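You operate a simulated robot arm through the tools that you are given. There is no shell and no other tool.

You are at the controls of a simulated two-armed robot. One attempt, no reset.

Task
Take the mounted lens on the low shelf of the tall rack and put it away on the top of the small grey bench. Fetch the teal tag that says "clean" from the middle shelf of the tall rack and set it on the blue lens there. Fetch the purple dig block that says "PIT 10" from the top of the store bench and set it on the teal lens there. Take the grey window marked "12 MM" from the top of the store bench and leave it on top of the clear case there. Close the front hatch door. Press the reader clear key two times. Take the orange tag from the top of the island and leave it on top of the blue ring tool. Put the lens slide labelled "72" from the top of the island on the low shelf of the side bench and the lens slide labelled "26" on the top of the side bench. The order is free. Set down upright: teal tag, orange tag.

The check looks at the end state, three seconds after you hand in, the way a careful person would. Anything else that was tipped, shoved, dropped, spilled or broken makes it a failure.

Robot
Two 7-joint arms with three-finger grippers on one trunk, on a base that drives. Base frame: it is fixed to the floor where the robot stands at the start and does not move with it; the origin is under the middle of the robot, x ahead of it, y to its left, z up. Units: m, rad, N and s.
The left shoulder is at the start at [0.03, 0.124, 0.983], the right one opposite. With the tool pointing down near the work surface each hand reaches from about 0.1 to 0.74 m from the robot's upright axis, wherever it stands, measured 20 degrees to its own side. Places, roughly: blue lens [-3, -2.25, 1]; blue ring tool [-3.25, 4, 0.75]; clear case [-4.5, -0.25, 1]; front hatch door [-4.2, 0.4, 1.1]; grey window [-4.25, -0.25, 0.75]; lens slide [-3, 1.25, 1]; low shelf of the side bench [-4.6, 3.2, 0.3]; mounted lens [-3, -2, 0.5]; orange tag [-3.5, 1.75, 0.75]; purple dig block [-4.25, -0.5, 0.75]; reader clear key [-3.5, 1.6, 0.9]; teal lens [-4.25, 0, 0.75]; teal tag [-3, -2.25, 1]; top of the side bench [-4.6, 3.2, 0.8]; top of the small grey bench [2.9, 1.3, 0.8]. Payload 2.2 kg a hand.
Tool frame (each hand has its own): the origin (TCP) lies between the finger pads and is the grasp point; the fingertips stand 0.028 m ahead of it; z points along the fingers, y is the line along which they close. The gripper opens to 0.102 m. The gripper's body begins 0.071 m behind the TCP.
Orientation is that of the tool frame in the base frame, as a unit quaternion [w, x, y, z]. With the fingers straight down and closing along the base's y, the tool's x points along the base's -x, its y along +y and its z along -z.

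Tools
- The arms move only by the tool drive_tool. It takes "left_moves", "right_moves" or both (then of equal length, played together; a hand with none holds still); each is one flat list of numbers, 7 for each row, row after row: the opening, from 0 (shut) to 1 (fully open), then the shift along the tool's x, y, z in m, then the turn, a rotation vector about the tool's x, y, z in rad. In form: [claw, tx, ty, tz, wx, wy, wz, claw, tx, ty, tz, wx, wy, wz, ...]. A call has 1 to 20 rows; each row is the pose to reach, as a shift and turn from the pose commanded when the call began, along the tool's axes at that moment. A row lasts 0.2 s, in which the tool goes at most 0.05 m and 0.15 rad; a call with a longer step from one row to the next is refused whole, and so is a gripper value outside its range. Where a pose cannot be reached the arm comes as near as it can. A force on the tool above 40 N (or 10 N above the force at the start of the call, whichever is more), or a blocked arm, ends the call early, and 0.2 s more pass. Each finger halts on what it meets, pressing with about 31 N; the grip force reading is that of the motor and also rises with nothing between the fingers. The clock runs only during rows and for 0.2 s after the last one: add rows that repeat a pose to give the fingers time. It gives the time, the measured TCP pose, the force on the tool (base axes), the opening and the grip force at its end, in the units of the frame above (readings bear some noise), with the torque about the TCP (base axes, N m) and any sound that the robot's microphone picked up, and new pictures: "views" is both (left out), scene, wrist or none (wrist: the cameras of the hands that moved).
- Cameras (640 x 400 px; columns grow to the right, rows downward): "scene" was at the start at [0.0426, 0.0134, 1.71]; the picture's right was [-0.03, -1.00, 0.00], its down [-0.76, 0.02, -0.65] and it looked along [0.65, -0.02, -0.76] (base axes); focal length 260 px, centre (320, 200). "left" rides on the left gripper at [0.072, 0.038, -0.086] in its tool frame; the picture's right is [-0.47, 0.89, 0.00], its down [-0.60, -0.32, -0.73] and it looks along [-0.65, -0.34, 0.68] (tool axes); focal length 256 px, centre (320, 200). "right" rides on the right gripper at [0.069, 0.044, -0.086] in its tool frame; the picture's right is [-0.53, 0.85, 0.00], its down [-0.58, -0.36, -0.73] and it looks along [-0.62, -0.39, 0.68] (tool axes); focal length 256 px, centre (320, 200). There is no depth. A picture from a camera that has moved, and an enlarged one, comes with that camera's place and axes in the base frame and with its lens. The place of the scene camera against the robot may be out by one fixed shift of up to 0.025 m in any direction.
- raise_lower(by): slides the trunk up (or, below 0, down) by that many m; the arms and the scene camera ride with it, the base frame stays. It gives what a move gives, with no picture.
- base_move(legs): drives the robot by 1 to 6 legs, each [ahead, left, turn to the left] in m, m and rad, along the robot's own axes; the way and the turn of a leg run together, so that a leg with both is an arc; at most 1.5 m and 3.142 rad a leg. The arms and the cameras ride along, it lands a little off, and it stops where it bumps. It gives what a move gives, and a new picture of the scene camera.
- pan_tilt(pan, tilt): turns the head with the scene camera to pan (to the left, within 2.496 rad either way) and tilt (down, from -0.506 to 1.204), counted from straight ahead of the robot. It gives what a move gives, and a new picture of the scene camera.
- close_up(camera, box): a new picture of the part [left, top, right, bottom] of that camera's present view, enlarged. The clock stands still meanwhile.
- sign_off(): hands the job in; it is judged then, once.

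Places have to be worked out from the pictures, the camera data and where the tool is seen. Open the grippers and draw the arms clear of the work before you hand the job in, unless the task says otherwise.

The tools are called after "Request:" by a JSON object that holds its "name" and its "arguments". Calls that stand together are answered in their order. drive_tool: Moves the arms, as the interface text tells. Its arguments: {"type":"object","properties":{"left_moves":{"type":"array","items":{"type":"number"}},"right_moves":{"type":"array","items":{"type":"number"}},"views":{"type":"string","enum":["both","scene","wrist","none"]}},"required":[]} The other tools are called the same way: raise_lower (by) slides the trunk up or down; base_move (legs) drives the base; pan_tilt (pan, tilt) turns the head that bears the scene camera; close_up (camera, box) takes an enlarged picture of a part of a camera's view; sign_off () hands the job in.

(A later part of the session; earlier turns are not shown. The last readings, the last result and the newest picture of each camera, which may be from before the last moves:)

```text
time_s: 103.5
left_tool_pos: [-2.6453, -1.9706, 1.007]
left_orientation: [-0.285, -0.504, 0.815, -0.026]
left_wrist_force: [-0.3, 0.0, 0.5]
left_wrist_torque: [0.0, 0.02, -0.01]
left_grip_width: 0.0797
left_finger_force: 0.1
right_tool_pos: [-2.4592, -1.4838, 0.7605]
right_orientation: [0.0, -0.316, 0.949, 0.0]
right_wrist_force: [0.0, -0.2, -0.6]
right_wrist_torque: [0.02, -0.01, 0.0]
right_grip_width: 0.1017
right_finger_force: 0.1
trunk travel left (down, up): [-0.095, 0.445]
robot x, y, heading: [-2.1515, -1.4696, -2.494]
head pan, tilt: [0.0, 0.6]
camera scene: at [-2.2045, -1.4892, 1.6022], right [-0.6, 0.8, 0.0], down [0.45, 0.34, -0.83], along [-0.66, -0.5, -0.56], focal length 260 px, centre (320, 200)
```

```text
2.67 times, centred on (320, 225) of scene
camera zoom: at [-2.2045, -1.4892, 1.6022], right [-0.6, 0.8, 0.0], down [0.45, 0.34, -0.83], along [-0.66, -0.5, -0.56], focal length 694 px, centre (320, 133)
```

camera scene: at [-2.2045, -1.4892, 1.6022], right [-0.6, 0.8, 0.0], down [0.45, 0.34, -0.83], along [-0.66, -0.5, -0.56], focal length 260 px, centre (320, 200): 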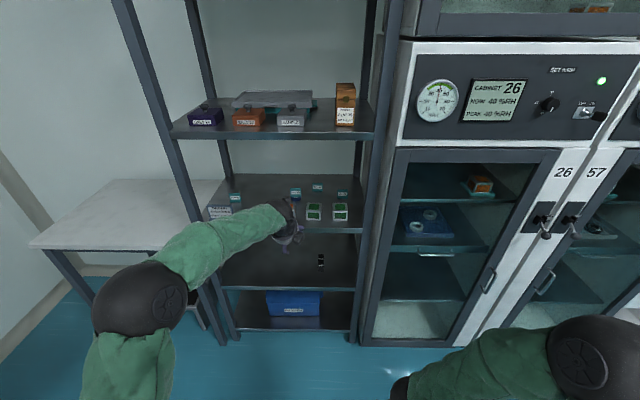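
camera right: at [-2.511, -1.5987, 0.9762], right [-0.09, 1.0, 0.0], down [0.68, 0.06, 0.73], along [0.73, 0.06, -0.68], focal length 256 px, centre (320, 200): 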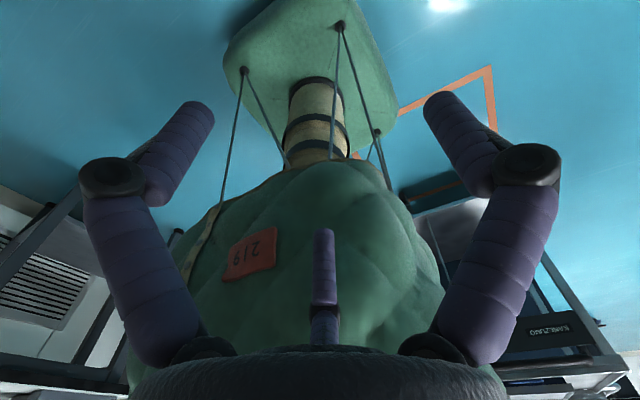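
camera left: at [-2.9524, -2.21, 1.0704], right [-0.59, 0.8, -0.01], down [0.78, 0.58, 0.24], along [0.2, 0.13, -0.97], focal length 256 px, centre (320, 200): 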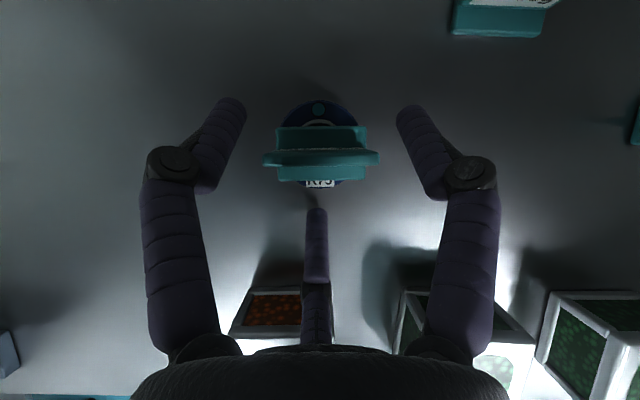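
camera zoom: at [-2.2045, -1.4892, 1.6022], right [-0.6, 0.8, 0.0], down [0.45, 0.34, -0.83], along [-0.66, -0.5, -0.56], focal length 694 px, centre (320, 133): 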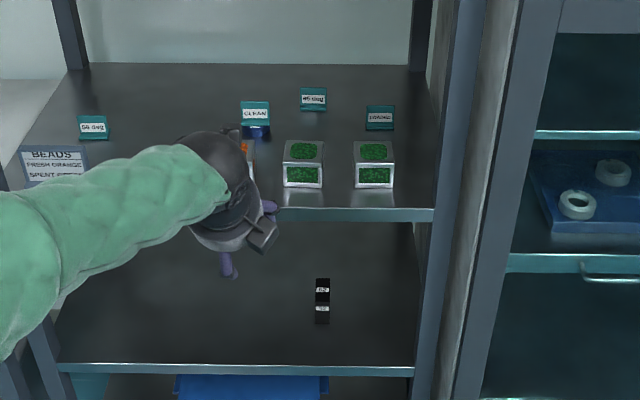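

The tag reads CLEAN on top of the blue lens. Now the low shelf: I zoom in on the mounted lens "62".

Request:
{"name": "close_up", "arguments": {"camera": "scene", "box": [296, 245, 346, 276]}}

Request:
{"name": "raise_lower", "arguments": {"by": -0.09}}

Request:
{"name": "pan_tilt", "arguments": {"pan": 0, "tilt": 0.75}}

Request:
{"name": "close_up", "arguments": {"camera": "scene", "box": [280, 160, 360, 210]}}

```text
12.80 times, centred on (321, 260) of scene
camera zoom: at [-2.2045, -1.4892, 1.6022], right [-0.6, 0.8, 0.0], down [0.45, 0.34, -0.83], along [-0.66, -0.5, -0.56], focal length 3332 px, centre (307, -574)
```

zoom: 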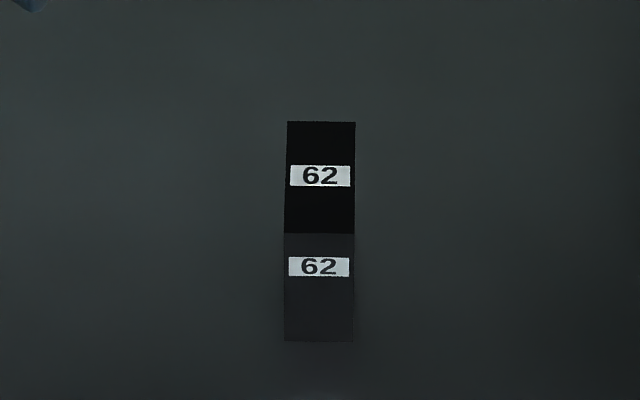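

```text
time_s: 104.7
left_tool_pos: [-2.6462, -1.9706, 0.9171]
left_orientation: [-0.285, -0.505, 0.814, -0.027]
left_wrist_force: [-0.4, 0.6, 0.5]
left_wrist_torque: [-0.01, -0.01, -0.01]
left_grip_width: 0.0798
left_finger_force: 0.0
right_tool_pos: [-2.4591, -1.4837, 0.6698]
right_orientation: [0.0, -0.316, 0.949, 0.0]
right_wrist_force: [-0.1, -0.2, 0.0]
right_wrist_torque: [0.02, 0.04, 0.01]
right_grip_width: 0.1021
right_finger_force: 0.0
trunk travel left (down, up): [-0.005, 0.535]
robot x, y, heading: [-2.1554, -1.4683, -2.498]
head pan, tilt: [0.0, 0.6]
```

```text
time_s: 105.4
left_tool_pos: [-2.6451, -1.9713, 0.9155]
left_orientation: [-0.284, -0.505, 0.815, -0.027]
left_wrist_force: [0.2, 0.5, -0.6]
left_wrist_torque: [-0.02, 0.03, -0.02]
left_grip_width: 0.0795
left_finger_force: 0.1
right_tool_pos: [-2.459, -1.4837, 0.6699]
right_orientation: [0.0, -0.316, 0.949, 0.001]
right_wrist_force: [0.6, 0.3, -0.6]
right_wrist_torque: [0.02, 0.01, 0.0]
right_grip_width: 0.1022
right_finger_force: 0.1
trunk travel left (down, up): [-0.005, 0.535]
robot x, y, heading: [-2.1534, -1.4717, -2.502]
head pan, tilt: [0.0, 0.75]
camera scene: at [-2.2009, -1.4865, 1.4994], right [-0.6, 0.8, 0.0], down [0.55, 0.41, -0.73], along [-0.59, -0.44, -0.68], focal length 260 px, centre (320, 200)
```

scene: 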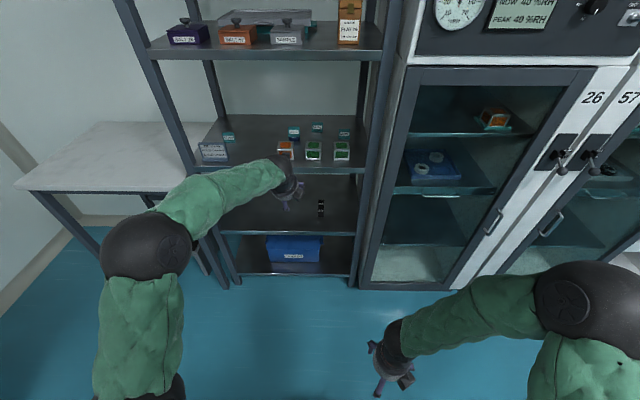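

```text
8.00 times, centred on (320, 185) of scene
camera zoom: at [-2.2009, -1.4865, 1.4994], right [-0.6, 0.8, 0.0], down [0.55, 0.41, -0.73], along [-0.59, -0.44, -0.68], focal length 2083 px, centre (320, 320)
```

zoom: 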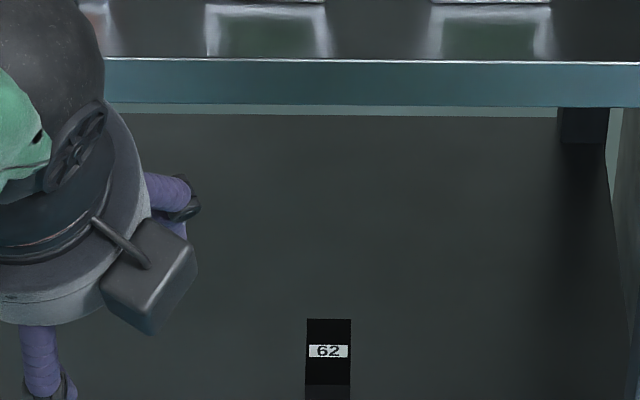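

The mounted lens is an upright block ≈28 mm wide, 60 mm deep, 65 mm tall at D≈3.60, R≈0.145 on the shelf at z≈0.525. I lower the left hand outside the rack and pitch it flatter.

Request:
{"name": "drive_tool", "arguments": {"left_moves": [0.8, -0.025, 0.0043, 0.0305, -0.0248, 0.0467, 0, 0.8, -0.05, 0.0087, 0.0609, -0.0496, 0.0933, 0, 0.8, -0.0751, 0.013, 0.0914, -0.0743, 0.14, 0, 0.8, -0.1001, 0.0173, 0.1219, -0.0991, 0.1867, 0, 0.8, -0.1251, 0.0216, 0.1524, -0.1239, 0.2333, 0, 0.8, -0.1502, 0.026, 0.1828, -0.1487, 0.28, 0, 0.8, -0.1752, 0.0303, 0.2133, -0.1487, 0.28, 0, 0.8, -0.1752, 0.0303, 0.2133, -0.1487, 0.28, 0], "views": "both"}}

```text
time_s: 107.2
left_tool_pos: [-2.7076, -1.8824, 0.6565]
left_orientation: [-0.432, -0.474, 0.767, -0.037]
left_wrist_force: [0.8, 0.1, -0.4]
left_wrist_torque: [-0.01, 0.01, 0.01]
left_grip_width: 0.0819
left_finger_force: 0.0
right_tool_pos: [-2.4595, -1.4832, 0.6706]
right_orientation: [0.0, -0.317, 0.949, 0.0]
right_wrist_force: [0.2, 0.0, 0.5]
right_wrist_torque: [-0.03, 0.02, -0.01]
right_grip_width: 0.1018
right_finger_force: 0.0
trunk travel left (down, up): [-0.005, 0.535]
robot x, y, heading: [-2.1546, -1.4681, -2.495]
head pan, tilt: [0.0, 0.75]
camera scene: at [-2.2011, -1.4865, 1.4993], right [-0.6, 0.8, 0.0], down [0.55, 0.41, -0.73], along [-0.58, -0.44, -0.68], focal length 260 px, centre (320, 200)
camera left: at [-2.6943, -1.8731, 0.7754], right [-0.59, 0.81, -0.01], down [0.81, 0.59, -0.08], along [-0.06, -0.05, -1.0], focal length 256 px, centre (320, 200)
```

scene: 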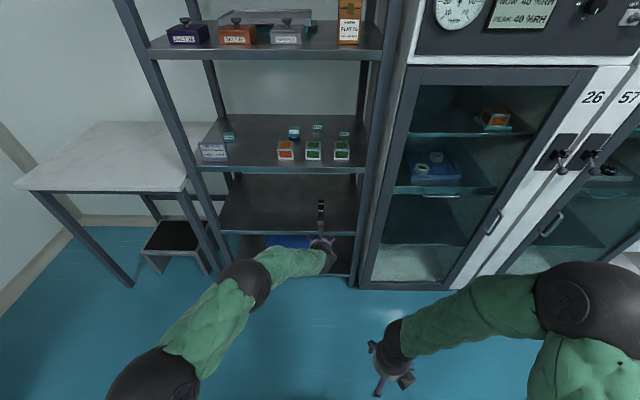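
left: 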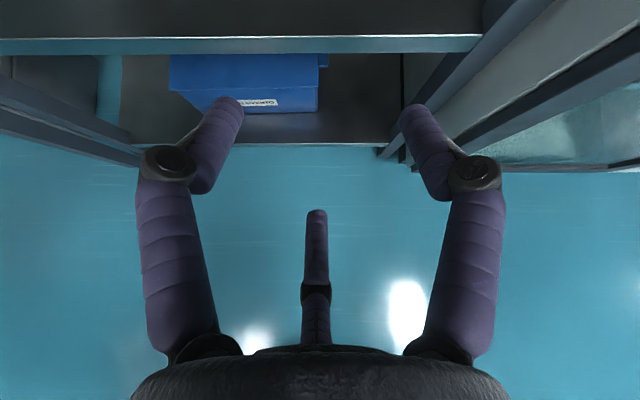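

The hand is at R≈0.143, z≈0.657, above the block's height. I drive ahead 0.27 m so it enters over the low shelf.

Request:
{"name": "base_move", "arguments": {"legs": [[0.27, 0, 0]]}}

Request:
{"name": "drive_tool", "arguments": {"left_moves": [0.8, 0, 0, 0, 0, 0, 0], "views": "wrist"}}

```text
time_s: 109.1
left_tool_pos: [-2.9253, -2.043, 0.6566]
left_orientation: [-0.432, -0.471, 0.768, -0.036]
left_wrist_force: [-0.8, 0.6, -0.2]
left_wrist_torque: [0.02, -0.01, 0.01]
left_grip_width: 0.0816
left_finger_force: 0.1
right_tool_pos: [-2.6762, -1.6432, 0.6695]
right_orientation: [0.0, -0.314, 0.949, 0.0]
right_wrist_force: [-0.7, 0.8, 1.0]
right_wrist_torque: [-0.01, -0.01, 0.0]
right_grip_width: 0.1024
right_finger_force: 0.0
trunk travel left (down, up): [-0.005, 0.535]
robot x, y, heading: [-2.3679, -1.633, -2.501]
head pan, tilt: [0.0, 0.75]
camera scene: at [-2.4176, -1.648, 1.4993], right [-0.6, 0.8, 0.0], down [0.55, 0.41, -0.73], along [-0.59, -0.44, -0.68], focal length 260 px, centre (320, 200)
```

scene: 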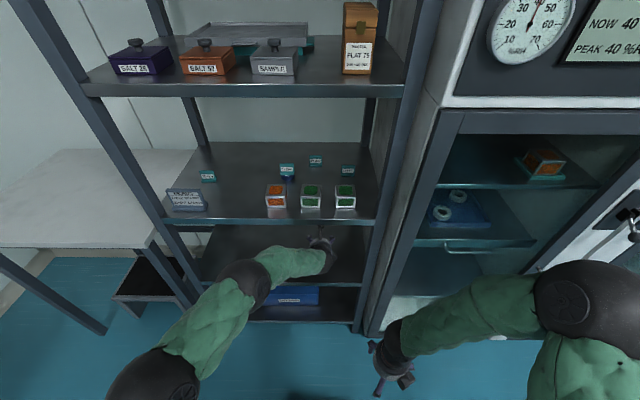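

```text
time_s: 109.5
left_tool_pos: [-2.9248, -2.0422, 0.657]
left_orientation: [-0.432, -0.472, 0.768, -0.036]
left_wrist_force: [0.1, 1.0, -0.3]
left_wrist_torque: [-0.03, -0.02, 0.01]
left_grip_width: 0.0814
left_finger_force: 0.1
right_tool_pos: [-2.6767, -1.644, 0.6693]
right_orientation: [0.0, -0.314, 0.949, 0.0]
right_wrist_force: [-0.6, -0.1, -0.4]
right_wrist_torque: [-0.03, 0.02, 0.0]
right_grip_width: 0.1022
right_finger_force: 0.1
trunk travel left (down, up): [-0.005, 0.535]
robot x, y, heading: [-2.3673, -1.633, -2.511]
head pan, tilt: [0.0, 0.75]
camera left: at [-2.9122, -2.0323, 0.7757], right [-0.58, 0.81, -0.01], down [0.81, 0.58, -0.08], along [-0.06, -0.05, -1.0], focal length 256 px, centre (320, 200)
```

left: 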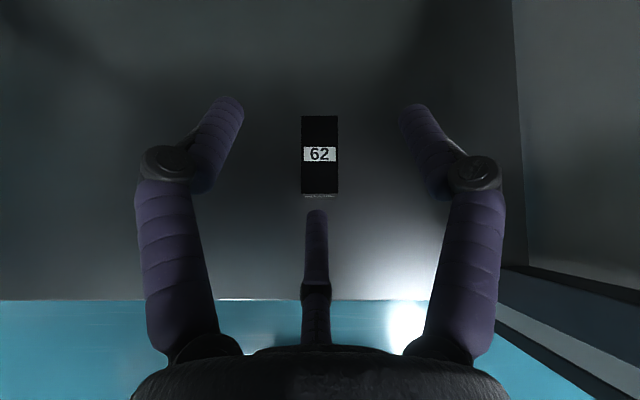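

The block is perfectly centred (D 3.568–3.625, R 0.147, top z 0.59). I go down and in along the tool axis to straddle it, then close.

Request:
{"name": "drive_tool", "arguments": {"left_moves": [0.8, -0.0227, -0.012, 0, 0, 0, 0, 0.8, -0.0454, -0.0241, 0, 0, 0, 0, 0.8, -0.0454, -0.0241, 0.0345, 0, 0, 0, 0.8, -0.0454, -0.0241, 0.0687, 0, 0, 0, 0.5, -0.0454, -0.0241, 0.0687, 0, 0, 0, 0.2, -0.0454, -0.0241, 0.0687, 0, 0, 0, 0.05, -0.0454, -0.0241, 0.0687, 0, 0, 0, 0.05, -0.0454, -0.0241, 0.0687, 0, 0, 0], "views": "both"}}

```text
time_s: 111.3
left_tool_pos: [-2.9412, -2.0565, 0.5724]
left_orientation: [-0.432, -0.471, 0.768, -0.036]
left_wrist_force: [0.4, 0.0, 0.8]
left_wrist_torque: [0.04, -0.02, -0.02]
left_grip_width: 0.0337
left_finger_force: 30.9
right_tool_pos: [-2.6762, -1.6435, 0.6691]
right_orientation: [0.0, -0.314, 0.949, -0.001]
right_wrist_force: [-0.1, -0.4, -0.7]
right_wrist_torque: [0.0, -0.03, -0.03]
right_grip_width: 0.1018
right_finger_force: 0.1
trunk travel left (down, up): [-0.005, 0.535]
robot x, y, heading: [-2.3697, -1.6335, -2.506]
head pan, tilt: [0.0, 0.75]
camera scene: at [-2.4172, -1.6477, 1.4993], right [-0.6, 0.8, 0.0], down [0.55, 0.41, -0.73], along [-0.59, -0.44, -0.68], focal length 260 px, centre (320, 200)
camera left: at [-2.9281, -2.0462, 0.6918], right [-0.58, 0.81, -0.01], down [0.81, 0.58, -0.08], along [-0.06, -0.05, -1.0], focal length 256 px, centre (320, 200)
```

scene: 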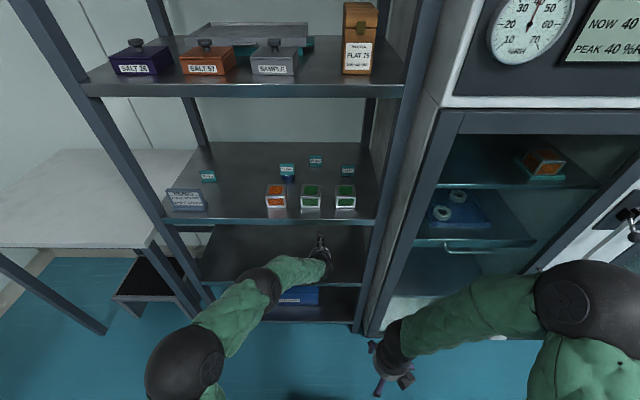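
left: 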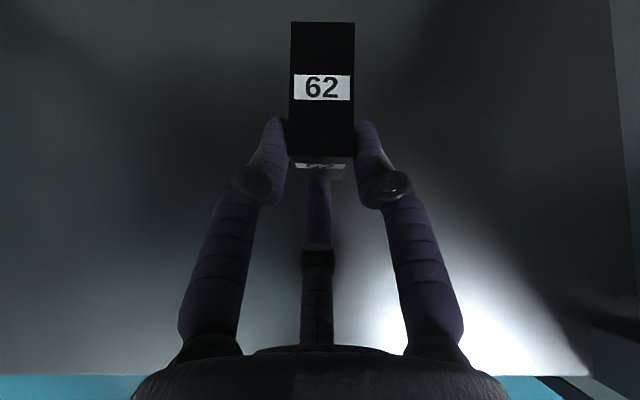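

Gripped (reading 33.7 mm; readings run about 5.5 mm wide). I lift slowly 6 cm.

Request:
{"name": "drive_tool", "arguments": {"left_moves": [0.05, 0.0083, 0.0044, -0.0075, 0, 0, 0, 0.05, 0.0166, 0.0088, -0.0149, 0, 0, 0, 0.05, 0.0249, 0.0132, -0.0224, 0, 0, 0, 0.05, 0.0332, 0.0176, -0.0298, 0, 0, 0, 0.05, 0.0415, 0.022, -0.0373, 0, 0, 0, 0.05, 0.0415, 0.022, -0.0373, 0, 0, 0], "views": "wrist"}}

```text
time_s: 112.7
left_tool_pos: [-2.9421, -2.0559, 0.6326]
left_orientation: [-0.432, -0.471, 0.768, -0.035]
left_wrist_force: [-0.1, 0.1, -2.2]
left_wrist_torque: [0.05, -0.11, 0.03]
left_grip_width: 0.0336
left_finger_force: 30.7
right_tool_pos: [-2.6754, -1.6428, 0.6702]
right_orientation: [0.0, -0.315, 0.949, 0.0]
right_wrist_force: [0.8, -0.2, -0.2]
right_wrist_torque: [0.02, 0.0, -0.03]
right_grip_width: 0.1022
right_finger_force: 0.1
trunk travel left (down, up): [-0.005, 0.535]
robot x, y, heading: [-2.3658, -1.63, -2.505]
head pan, tilt: [0.0, 0.75]
camera left: at [-2.9288, -2.0459, 0.751], right [-0.58, 0.81, -0.01], down [0.81, 0.58, -0.08], along [-0.06, -0.05, -1.0], focal length 256 px, centre (320, 200)
```

left: 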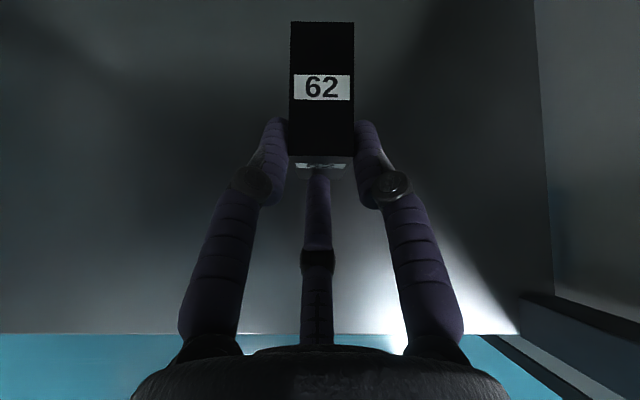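

The lens is held firmly. I back out of the rack, then raise the trunk for travel.

Request:
{"name": "base_move", "arguments": {"legs": [[-0.38, 0, 0.012]]}}

Request:
{"name": "raise_lower", "arguments": {"by": 0.3}}

```text
time_s: 115.1
left_tool_pos: [-2.6308, -1.8341, 0.6326]
left_orientation: [-0.432, -0.477, 0.764, -0.038]
left_wrist_force: [0.2, -0.5, -1.4]
left_wrist_torque: [0.07, -0.05, 0.02]
left_grip_width: 0.0333
left_finger_force: 30.7
right_tool_pos: [-2.3704, -1.4181, 0.6706]
right_orientation: [0.0, -0.321, 0.947, 0.0]
right_wrist_force: [-0.2, -0.5, -0.1]
right_wrist_torque: [0.01, 0.01, -0.01]
right_grip_width: 0.1021
right_finger_force: 0.1
trunk travel left (down, up): [-0.005, 0.535]
robot x, y, heading: [-2.064, -1.4058, -2.488]
head pan, tilt: [0.0, 0.75]
camera scene: at [-2.1119, -1.4183, 1.4993], right [-0.61, 0.79, 0.0], down [0.54, 0.41, -0.73], along [-0.58, -0.44, -0.68], focal length 260 px, centre (320, 200)
```

scene: 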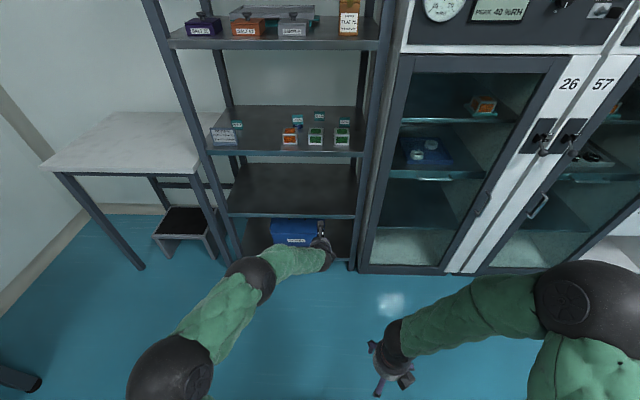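

```text
time_s: 118.1
left_tool_pos: [-2.6317, -1.8337, 0.9325]
left_orientation: [-0.432, -0.476, 0.765, -0.039]
left_wrist_force: [0.5, -1.2, -1.7]
left_wrist_torque: [0.07, -0.11, -0.03]
left_grip_width: 0.0332
left_finger_force: 31.4
right_tool_pos: [-2.3701, -1.4173, 0.9695]
right_orientation: [0.0, -0.321, 0.947, -0.001]
right_wrist_force: [0.4, -0.6, 0.4]
right_wrist_torque: [-0.01, -0.01, -0.02]
right_grip_width: 0.102
right_finger_force: 0.0
trunk travel left (down, up): [-0.305, 0.235]
robot x, y, heading: [-2.0689, -1.4008, -2.49]
head pan, tilt: [0.0, 0.75]
```

I tuck the left hand (with the lens) closer to the body before travelling.

Request:
{"name": "drive_tool", "arguments": {"left_moves": [0.05, -0.0046, -0.0194, -0.0327, 0, 0, 0, 0.05, -0.0092, -0.0389, -0.0653, 0, 0, 0, 0.05, -0.0138, -0.0583, -0.098, 0, 0, 0, 0.05, -0.0184, -0.0777, -0.1306, 0, 0, 0, 0.05, -0.0229, -0.0971, -0.1633, 0, 0, 0, 0.05, -0.0275, -0.1166, -0.1959, 0, 0, 0, 0.05, -0.0321, -0.136, -0.2286, 0, 0, 0, 0.05, -0.0367, -0.1554, -0.2612, 0, 0, 0], "views": "scene"}}

Request:
{"name": "pan_tilt", "arguments": {"pan": 1.6, "tilt": 0.75}}

```text
time_s: 119.9
left_tool_pos: [-2.339, -1.7658, 1.0141]
left_orientation: [-0.433, -0.476, 0.765, -0.037]
left_wrist_force: [0.1, -0.6, -2.4]
left_wrist_torque: [0.07, -0.05, -0.01]
left_grip_width: 0.0335
left_finger_force: 30.7
right_tool_pos: [-2.3701, -1.4167, 0.9701]
right_orientation: [0.0, -0.32, 0.947, 0.0]
right_wrist_force: [-0.1, 0.2, 0.7]
right_wrist_torque: [-0.01, 0.03, 0.0]
right_grip_width: 0.102
right_finger_force: 0.1
trunk travel left (down, up): [-0.305, 0.235]
robot x, y, heading: [-2.0658, -1.4047, -2.489]
head pan, tilt: [0.0, 0.75]
camera scene: at [-2.1105, -1.418, 1.7993], right [-0.61, 0.79, 0.0], down [0.54, 0.41, -0.73], along [-0.58, -0.44, -0.68], focal length 260 px, centre (320, 200)
```

scene: 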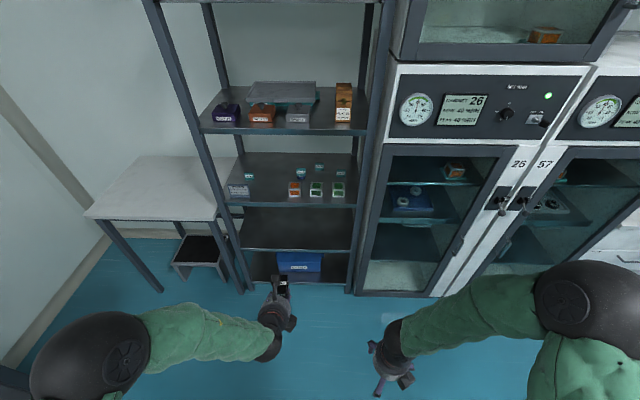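

```text
time_s: 121.6
left_tool_pos: [-2.3395, -1.7667, 1.0126]
left_orientation: [-0.432, -0.476, 0.765, -0.038]
left_wrist_force: [-0.1, -0.3, -2.5]
left_wrist_torque: [0.06, -0.07, -0.01]
left_grip_width: 0.0334
left_finger_force: 31.5
right_tool_pos: [-2.3702, -1.4185, 0.9699]
right_orientation: [0.0, -0.32, 0.947, 0.0]
right_wrist_force: [-0.2, -0.9, -0.9]
right_wrist_torque: [-0.03, 0.0, 0.0]
right_grip_width: 0.1019
right_finger_force: 0.1
trunk travel left (down, up): [-0.305, 0.235]
robot x, y, heading: [-2.0622, -1.4002, -2.486]
head pan, tilt: [1.6, 0.75]
camera scene: at [-1.9938, -1.4325, 1.7993], right [-0.78, -0.63, 0.0], down [-0.43, 0.53, -0.73], along [0.46, -0.57, -0.68], focal length 260 px, centre (320, 200)
```

scene: 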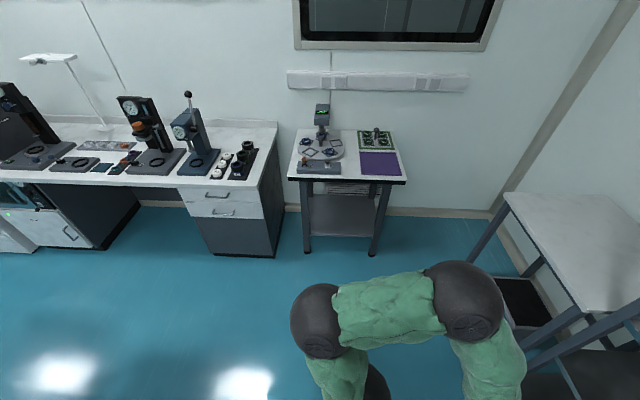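

The way is clear. I strafe left into the lane and turn around toward the far end of the room.

Request:
{"name": "base_move", "arguments": {"legs": [[0, 0.7, 0], [0, 0, 3.137]]}}

Request:
{"name": "pan_tilt", "arguments": {"pan": 0, "tilt": 0.5}}

```text
time_s: 132.8
left_tool_pos: [-1.394, -1.5619, 1.0126]
left_orientation: [-0.051, 0.751, 0.498, 0.431]
left_wrist_force: [0.2, -0.1, -2.0]
left_wrist_torque: [-0.01, 0.08, 0.0]
left_grip_width: 0.0333
left_finger_force: 30.9
right_tool_pos: [-1.3466, -1.9085, 0.9706]
right_orientation: [0.0, 0.938, 0.347, 0.0]
right_wrist_force: [0.0, -0.2, 0.1]
right_wrist_torque: [-0.01, -0.01, -0.01]
right_grip_width: 0.1018
right_finger_force: 0.1
trunk travel left (down, up): [-0.305, 0.235]
robot x, y, heading: [-1.6492, -1.9418, 0.706]
head pan, tilt: [1.6, 0.75]
camera scene: at [-1.7336, -1.8834, 1.7993], right [0.74, 0.67, 0.0], down [0.46, -0.5, -0.73], along [-0.49, 0.54, -0.68], focal length 260 px, centre (320, 200)
```

scene: 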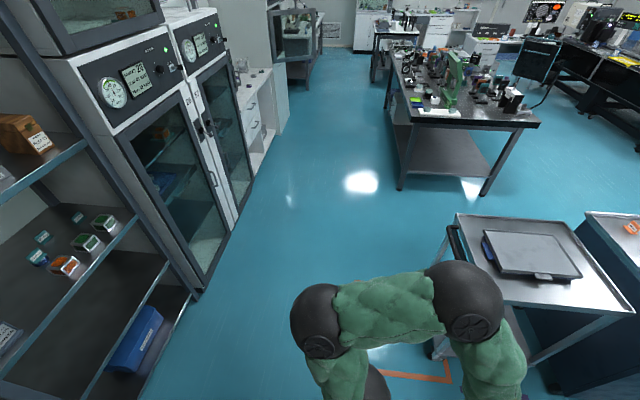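

```text
time_s: 134.5
left_tool_pos: [-1.3945, -1.5616, 1.0122]
left_orientation: [-0.049, 0.752, 0.497, 0.431]
left_wrist_force: [-0.2, -0.2, -2.1]
left_wrist_torque: [-0.05, 0.07, -0.03]
left_grip_width: 0.0331
left_finger_force: 31.1
right_tool_pos: [-1.3444, -1.9078, 0.9697]
right_orientation: [0.0, 0.938, 0.346, 0.0]
right_wrist_force: [0.3, 0.2, -0.4]
right_wrist_torque: [0.03, 0.03, -0.03]
right_grip_width: 0.102
right_finger_force: 0.1
trunk travel left (down, up): [-0.305, 0.235]
robot x, y, heading: [-1.6499, -1.9449, 0.711]
head pan, tilt: [0.0, 0.499]
camera scene: at [-1.6087, -1.8855, 1.8212], right [0.65, -0.76, 0.0], down [-0.36, -0.31, -0.88], along [0.67, 0.57, -0.48], focal length 260 px, centre (320, 200)
```

scene: 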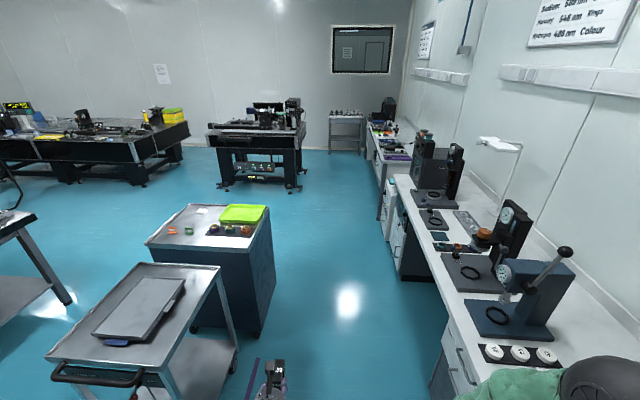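

The lane ahead is open down to the small grey bench at the far end. I straighten the heading and drive along it.

Request:
{"name": "base_move", "arguments": {"legs": [[0, 0, -0.06], [1.4, 0, 0], [1.3, 0, 0]]}}

```text
time_s: 148.2
left_tool_pos: [0.8602, 0.0065, 1.013]
left_orientation: [-0.03, 0.773, 0.462, 0.433]
left_wrist_force: [0.6, 0.5, -1.2]
left_wrist_torque: [-0.05, 0.07, 0.01]
left_grip_width: 0.0334
left_finger_force: 30.9
right_tool_pos: [0.8764, -0.3458, 0.97]
right_orientation: [0.0, 0.953, 0.302, 0.0]
right_wrist_force: [0.4, -0.2, 0.1]
right_wrist_torque: [-0.03, 0.04, 0.03]
right_grip_width: 0.1022
right_finger_force: 0.0
trunk travel left (down, up): [-0.305, 0.235]
robot x, y, heading: [0.5697, -0.3458, 0.616]
head pan, tilt: [0.0, 0.499]
camera scene: at [0.6156, -0.2977, 1.8212], right [0.58, -0.82, 0.0], down [-0.39, -0.28, -0.88], along [0.72, 0.51, -0.48], focal length 260 px, centre (320, 200)
```

scene: 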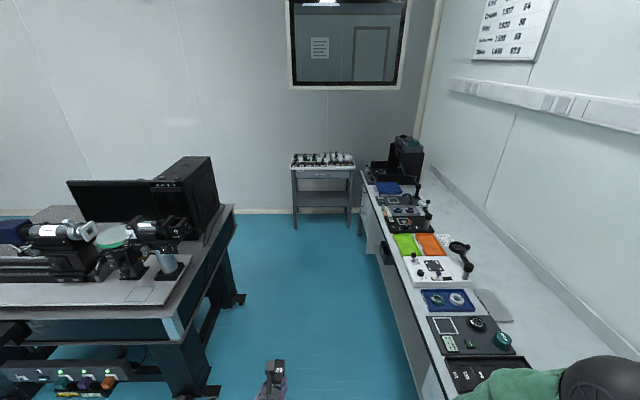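

Corridor spans R -1.04…-0.07 and I'm near its middle. I fix the heading and advance 1.4 m.

Request:
{"name": "base_move", "arguments": {"legs": [[0, 0.02, 0.035], [1.4, 0, 0]]}}

```text
time_s: 155.4
left_tool_pos: [1.9559, 0.8418, 1.0119]
left_orientation: [-0.032, 0.772, 0.464, 0.433]
left_wrist_force: [0.1, -0.6, -1.7]
left_wrist_torque: [-0.08, 0.03, -0.02]
left_grip_width: 0.0332
left_finger_force: 31.0
right_tool_pos: [1.9761, 0.4922, 0.9699]
right_orientation: [0.0, 0.952, 0.305, 0.0]
right_wrist_force: [0.4, -1.3, 0.9]
right_wrist_torque: [0.01, 0.0, -0.01]
right_grip_width: 0.1018
right_finger_force: 0.0
trunk travel left (down, up): [-0.305, 0.235]
robot x, y, heading: [1.6685, 0.4817, 0.622]
head pan, tilt: [0.0, 0.499]
camera scene: at [1.7136, 0.5372, 1.8212], right [0.58, -0.81, 0.0], down [-0.39, -0.28, -0.88], along [0.71, 0.51, -0.48], focal length 260 px, centre (320, 200)
```

scene: 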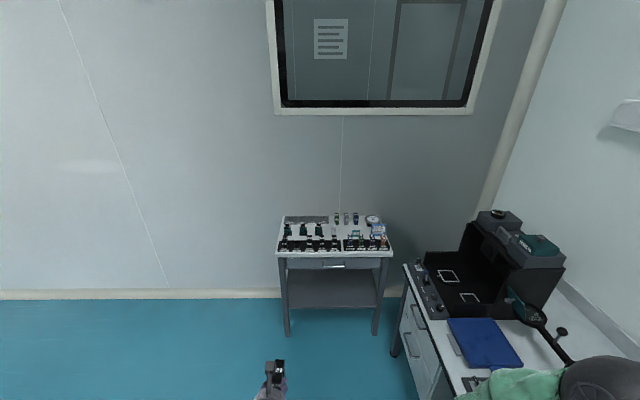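

The small grey bench is ahead; I zoom in on its top to find a free spot.

Request:
{"name": "close_up", "arguments": {"camera": "scene", "box": [264, 200, 408, 290]}}

```text
4.44 times, centred on (336, 245) of scene
camera zoom: at [1.7136, 0.5372, 1.8212], right [0.58, -0.81, 0.0], down [-0.39, -0.28, -0.88], along [0.71, 0.51, -0.48], focal length 1157 px, centre (249, 0)
```

zoom: 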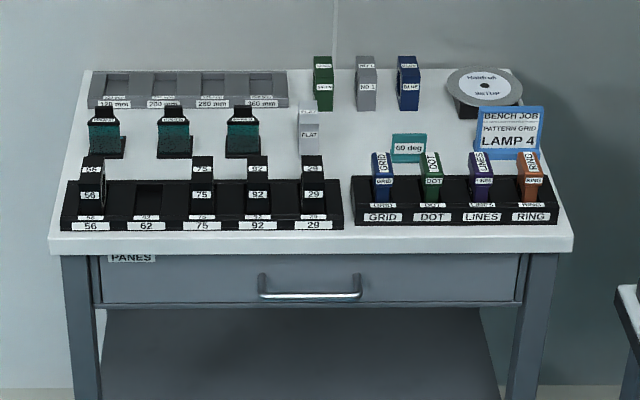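

There is a holder with an empty slot marked 62 — that is where this lens belongs. I drive closer, a bit to the left to keep the right elbow off the counter.

Request:
{"name": "base_move", "arguments": {"legs": [[0, 0.17, 0.03], [0.5, 0, 0]]}}

Request:
{"name": "pan_tilt", "arguments": {"pan": 0, "tilt": 0.75}}

Request:
{"name": "close_up", "arguments": {"camera": "scene", "box": [240, 130, 480, 280]}}

```text
time_s: 159.3
left_tool_pos: [2.2262, 1.2755, 1.0122]
left_orientation: [-0.038, 0.766, 0.476, 0.431]
left_wrist_force: [0.6, -0.5, -1.9]
left_wrist_torque: [-0.05, 0.07, -0.01]
left_grip_width: 0.0331
left_finger_force: 31.1
right_tool_pos: [2.2561, 0.9257, 0.9694]
right_orientation: [0.001, 0.947, 0.32, -0.001]
right_wrist_force: [0.4, -0.1, 0.6]
right_wrist_torque: [-0.03, 0.01, 0.01]
right_grip_width: 0.102
right_finger_force: 0.2
trunk travel left (down, up): [-0.305, 0.235]
robot x, y, heading: [1.9474, 0.9079, 0.646]
head pan, tilt: [0.0, 0.499]
camera scene: at [1.9936, 0.9637, 1.8212], right [0.61, -0.8, 0.0], down [-0.38, -0.29, -0.88], along [0.7, 0.53, -0.48], focal length 260 px, centre (320, 200)
```

scene: 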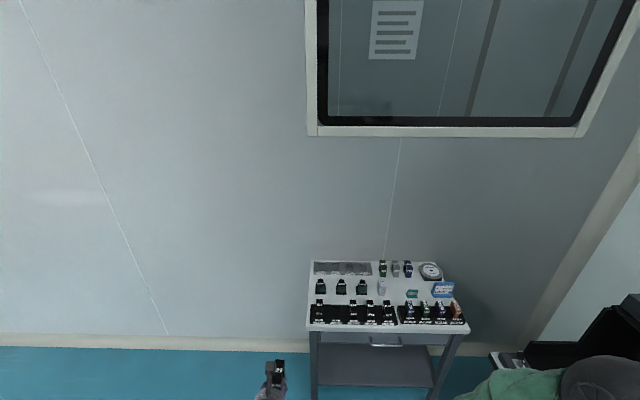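

```text
time_s: 160.1
left_tool_pos: [2.2258, 1.2737, 1.0129]
left_orientation: [-0.038, 0.765, 0.475, 0.432]
left_wrist_force: [-0.7, -0.3, -1.2]
left_wrist_torque: [-0.05, 0.06, -0.02]
left_grip_width: 0.0331
left_finger_force: 31.4
right_tool_pos: [2.2554, 0.9257, 0.9707]
right_orientation: [0.0, 0.947, 0.32, 0.0]
right_wrist_force: [-0.1, 0.1, 0.2]
right_wrist_torque: [-0.04, 0.02, 0.04]
right_grip_width: 0.1019
right_finger_force: 0.0
trunk travel left (down, up): [-0.305, 0.235]
robot x, y, heading: [1.9513, 0.9124, 0.654]
head pan, tilt: [0.0, 0.75]
camera scene: at [1.9862, 0.958, 1.7993], right [0.61, -0.8, 0.0], down [-0.54, -0.41, -0.73], along [0.58, 0.44, -0.68], focal length 260 px, centre (320, 200)
```

scene: 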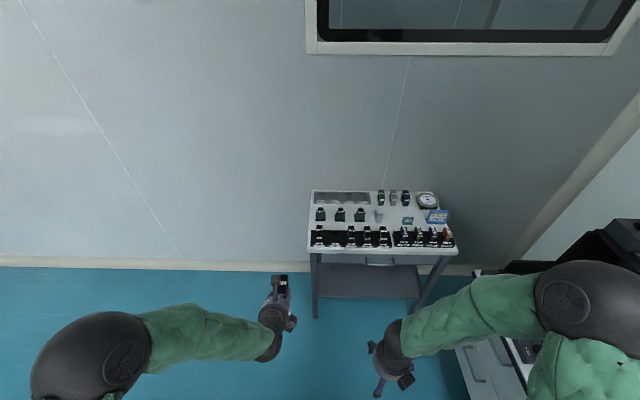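

```text
2.67 times, centred on (360, 205) of scene
camera zoom: at [1.9862, 0.958, 1.7993], right [0.61, -0.8, 0.0], down [-0.54, -0.41, -0.73], along [0.58, 0.44, -0.68], focal length 694 px, centre (213, 187)
```

zoom: 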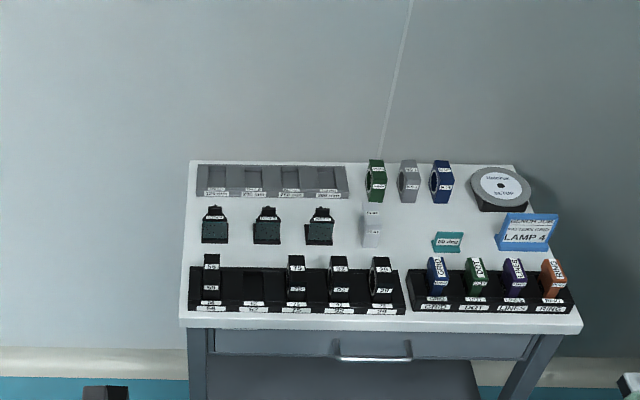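

I move ahead another 0.2 m so the slot is within comfortable reach.

Request:
{"name": "base_move", "arguments": {"legs": [[0.2, 0, 0]]}}

Request:
{"name": "drive_tool", "arguments": {"left_moves": [0.05, -0.015, 0.033, 0, 0, 0, 0, 0.05, -0.031, 0.066, 0, 0, 0, 0, 0.05, -0.046, 0.099, 0, 0, 0, 0, 0.05, -0.062, 0.132, 0, 0, 0, 0, 0.05, -0.0774, 0.1457, 0, 0, 0, 0, 0.05, -0.0774, 0.1457, 0, 0, 0, 0], "views": "both"}}

```text
time_s: 161.7
left_tool_pos: [2.3868, 1.3946, 1.013]
left_orientation: [-0.037, 0.766, 0.475, 0.431]
left_wrist_force: [0.5, 0.7, -2.3]
left_wrist_torque: [-0.09, 0.08, 0.0]
left_grip_width: 0.0332
left_finger_force: 30.5
right_tool_pos: [2.4144, 1.0452, 0.9697]
right_orientation: [0.0, 0.948, 0.319, -0.001]
right_wrist_force: [0.4, 0.3, -0.3]
right_wrist_torque: [-0.05, 0.02, 0.02]
right_grip_width: 0.102
right_finger_force: 0.1
trunk travel left (down, up): [-0.305, 0.235]
robot x, y, heading: [2.1102, 1.0296, 0.65]
head pan, tilt: [0.0, 0.75]
camera scene: at [2.1468, 1.0796, 1.7992], right [0.6, -0.8, 0.0], down [-0.54, -0.41, -0.73], along [0.58, 0.44, -0.68], focal length 260 px, centre (320, 200)
```

scene: 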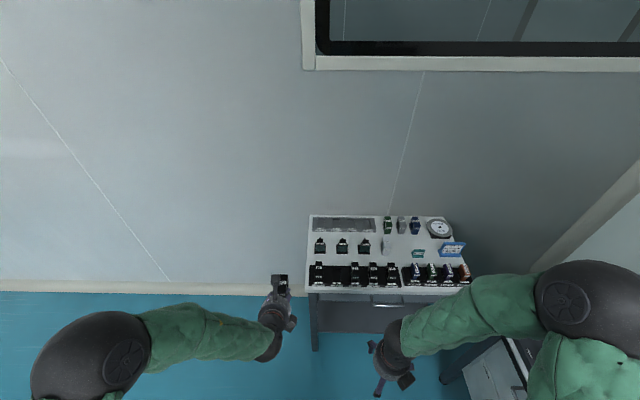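

```text
time_s: 163.1
left_tool_pos: [2.4822, 1.2594, 1.011]
left_orientation: [-0.038, 0.766, 0.476, 0.431]
left_wrist_force: [-0.2, -0.2, -1.6]
left_wrist_torque: [-0.06, 0.05, -0.01]
left_grip_width: 0.0333
left_finger_force: 31.3
right_tool_pos: [2.4142, 1.0445, 0.9708]
right_orientation: [0.0, 0.948, 0.318, 0.001]
right_wrist_force: [-0.5, 0.9, 0.1]
right_wrist_torque: [0.0, 0.03, -0.02]
right_grip_width: 0.1021
right_finger_force: 0.1
trunk travel left (down, up): [-0.305, 0.235]
robot x, y, heading: [2.1075, 1.0309, 0.648]
head pan, tilt: [0.0, 0.75]
camera scene: at [2.1451, 1.0789, 1.7993], right [0.6, -0.8, 0.0], down [-0.54, -0.41, -0.73], along [0.58, 0.44, -0.68], focal length 260 px, centre (320, 200)
camera left: at [2.4694, 1.2482, 1.1293], right [0.59, -0.81, -0.01], down [-0.8, -0.59, -0.08], along [0.05, 0.05, -1.0], focal length 256 px, centre (320, 200)
```

scene: 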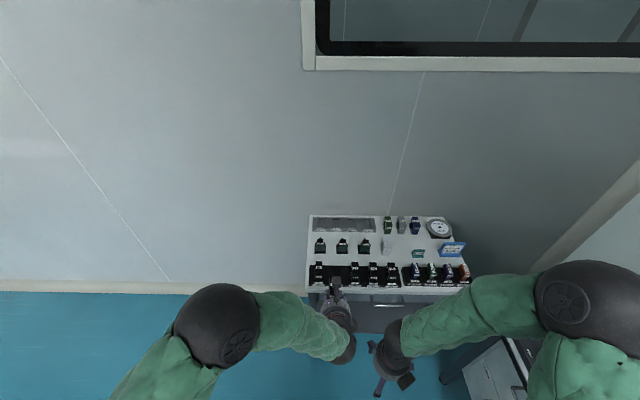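
left: 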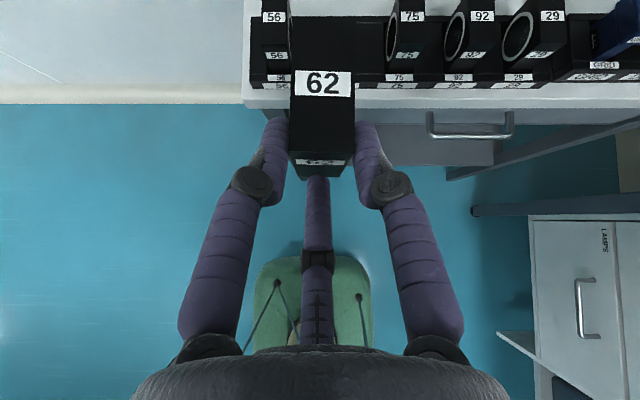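

Blocks 56, 75, 92, 29 sit in the holder; I zoom the wrist view to measure the slot 62 geometry.

Request:
{"name": "close_up", "arguments": {"camera": "left", "box": [240, 0, 560, 110]}}

Request:
{"name": "close_up", "arguments": {"camera": "scene", "box": [300, 210, 420, 300]}}

```text
2.00 times, centred on (400, 55) of left
camera zoom: at [2.4694, 1.2482, 1.1293], right [0.59, -0.81, -0.01], down [-0.8, -0.59, -0.08], along [0.05, 0.05, -1.0], focal length 512 px, centre (160, 490)
```

zoom: 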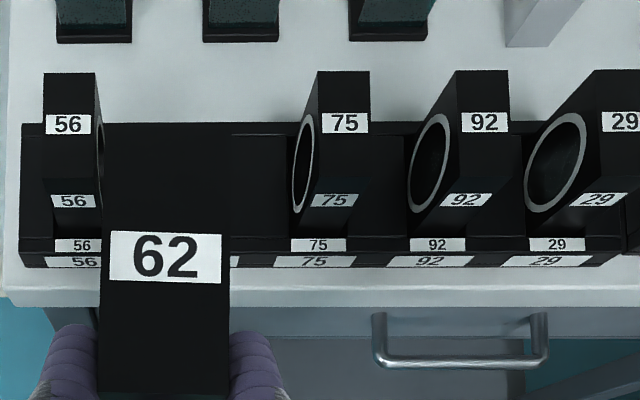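

```text
4.44 times, centred on (360, 255) of scene
camera zoom: at [2.1451, 1.0789, 1.7993], right [0.6, -0.8, 0.0], down [-0.54, -0.41, -0.73], along [0.58, 0.44, -0.68], focal length 1157 px, centre (142, -44)
```

zoom: 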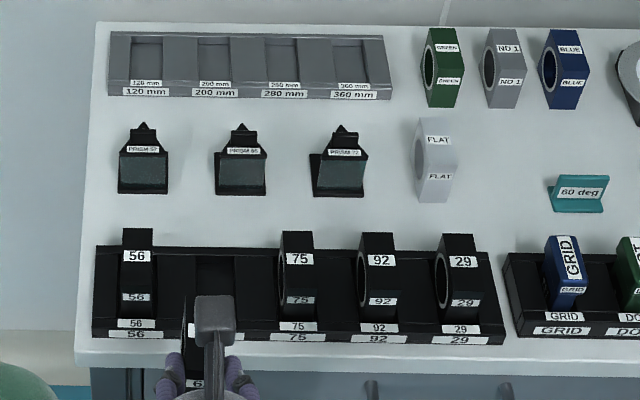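

I zoom further onto the empty slot.

Request:
{"name": "close_up", "arguments": {"camera": "scene", "box": [316, 256, 380, 296]}}

Request:
{"name": "close_up", "arguments": {"camera": "left", "box": [250, 0, 410, 100]}}

```text
10.00 times, centred on (348, 276) of scene
camera zoom: at [2.1451, 1.0789, 1.7993], right [0.6, -0.8, 0.0], down [-0.54, -0.41, -0.73], along [0.58, 0.44, -0.68], focal length 2603 px, centre (40, -560)
```

zoom: 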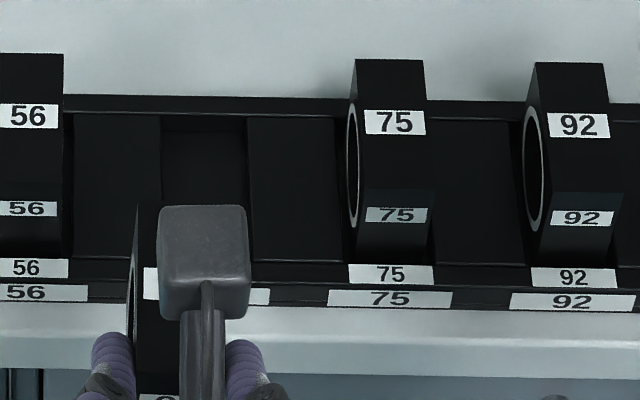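

```text
4.00 times, centred on (330, 50) of left
camera zoom: at [2.4694, 1.2482, 1.1293], right [0.59, -0.81, -0.01], down [-0.8, -0.59, -0.08], along [0.05, 0.05, -1.0], focal length 1024 px, centre (280, 800)
```

zoom: 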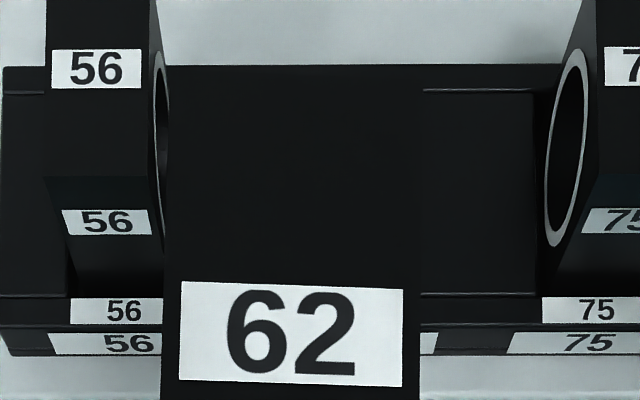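

The held block sits with its centre ≈53 mm ahead of the camera; slot 62's centre is ≈163 mm ahead of it and 24 mm right. I move most of the way and lower slightly, then re-measure close up.

Request:
{"name": "drive_tool", "arguments": {"left_moves": [0.05, 0.0073, 0.0093, 0.0297, 0, 0, 0, 0.05, 0.0146, 0.0186, 0.0594, 0, 0, 0, 0.05, 0.0219, 0.028, 0.0892, 0, 0, 0, 0.05, 0.0292, 0.0373, 0.1189, 0, 0, 0, 0.05, 0.0365, 0.0466, 0.1486, 0, 0, 0, 0.05, 0.0365, 0.0466, 0.1486, 0, 0, 0], "views": "both"}}

Request:
{"name": "close_up", "arguments": {"camera": "left", "box": [200, 0, 440, 150]}}

Request:
{"name": "close_up", "arguments": {"camera": "left", "box": [200, 80, 440, 230]}}

```text
time_s: 164.5
left_tool_pos: [2.6198, 1.3312, 0.9583]
left_orientation: [-0.037, 0.766, 0.475, 0.431]
left_wrist_force: [-0.1, 0.3, -1.4]
left_wrist_torque: [-0.07, 0.06, 0.01]
left_grip_width: 0.0334
left_finger_force: 31.1
right_tool_pos: [2.4149, 1.0448, 0.9698]
right_orientation: [0.0, 0.948, 0.319, -0.001]
right_wrist_force: [0.4, 0.3, -0.1]
right_wrist_torque: [0.02, 0.01, 0.0]
right_grip_width: 0.1021
right_finger_force: 0.1
trunk travel left (down, up): [-0.305, 0.235]
robot x, y, heading: [2.1089, 1.0319, 0.65]
head pan, tilt: [0.0, 0.75]
camera scene: at [2.1446, 1.0782, 1.7993], right [0.6, -0.8, 0.0], down [-0.54, -0.41, -0.73], along [0.58, 0.44, -0.68], focal length 260 px, centre (320, 200)
camera left: at [2.6067, 1.32, 1.0783], right [0.59, -0.81, -0.01], down [-0.81, -0.59, -0.08], along [0.05, 0.05, -1.0], focal length 256 px, centre (320, 200)
```

scene: 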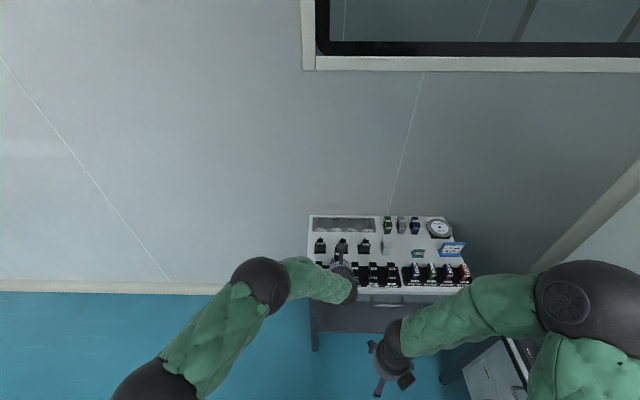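
left: 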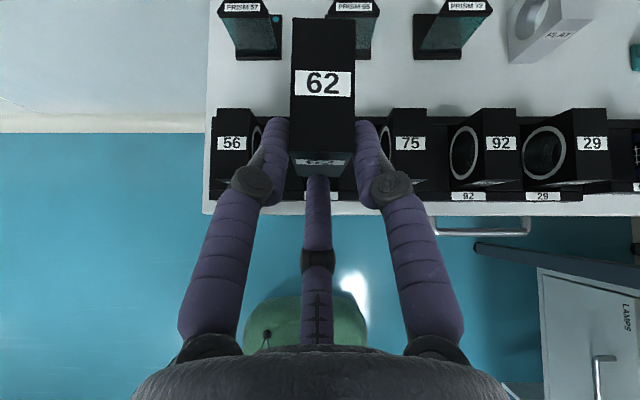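

```text
2.67 times, centred on (320, 75) of left
camera zoom: at [2.6067, 1.32, 1.0783], right [0.59, -0.81, -0.01], down [-0.81, -0.59, -0.08], along [0.05, 0.05, -1.0], focal length 683 px, centre (320, 533)
```

zoom: 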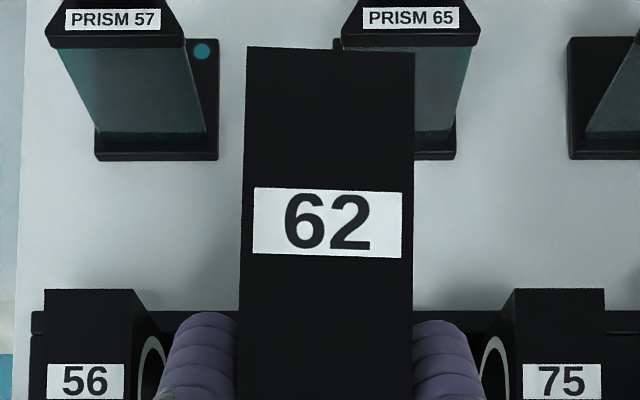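

```text
2.67 times, centred on (320, 155) of left
camera zoom: at [2.6067, 1.32, 1.0783], right [0.59, -0.81, -0.01], down [-0.81, -0.59, -0.08], along [0.05, 0.05, -1.0], focal length 683 px, centre (320, 320)
```

zoom: 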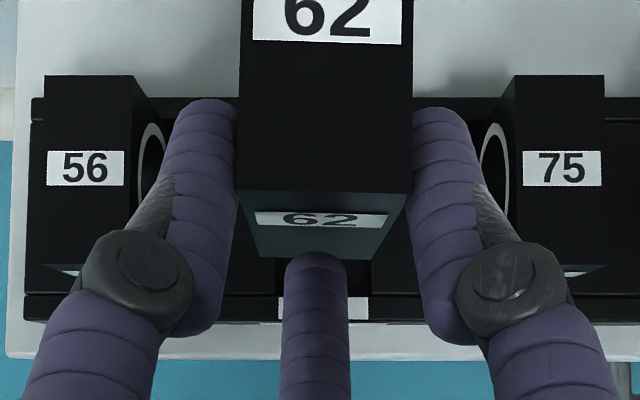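

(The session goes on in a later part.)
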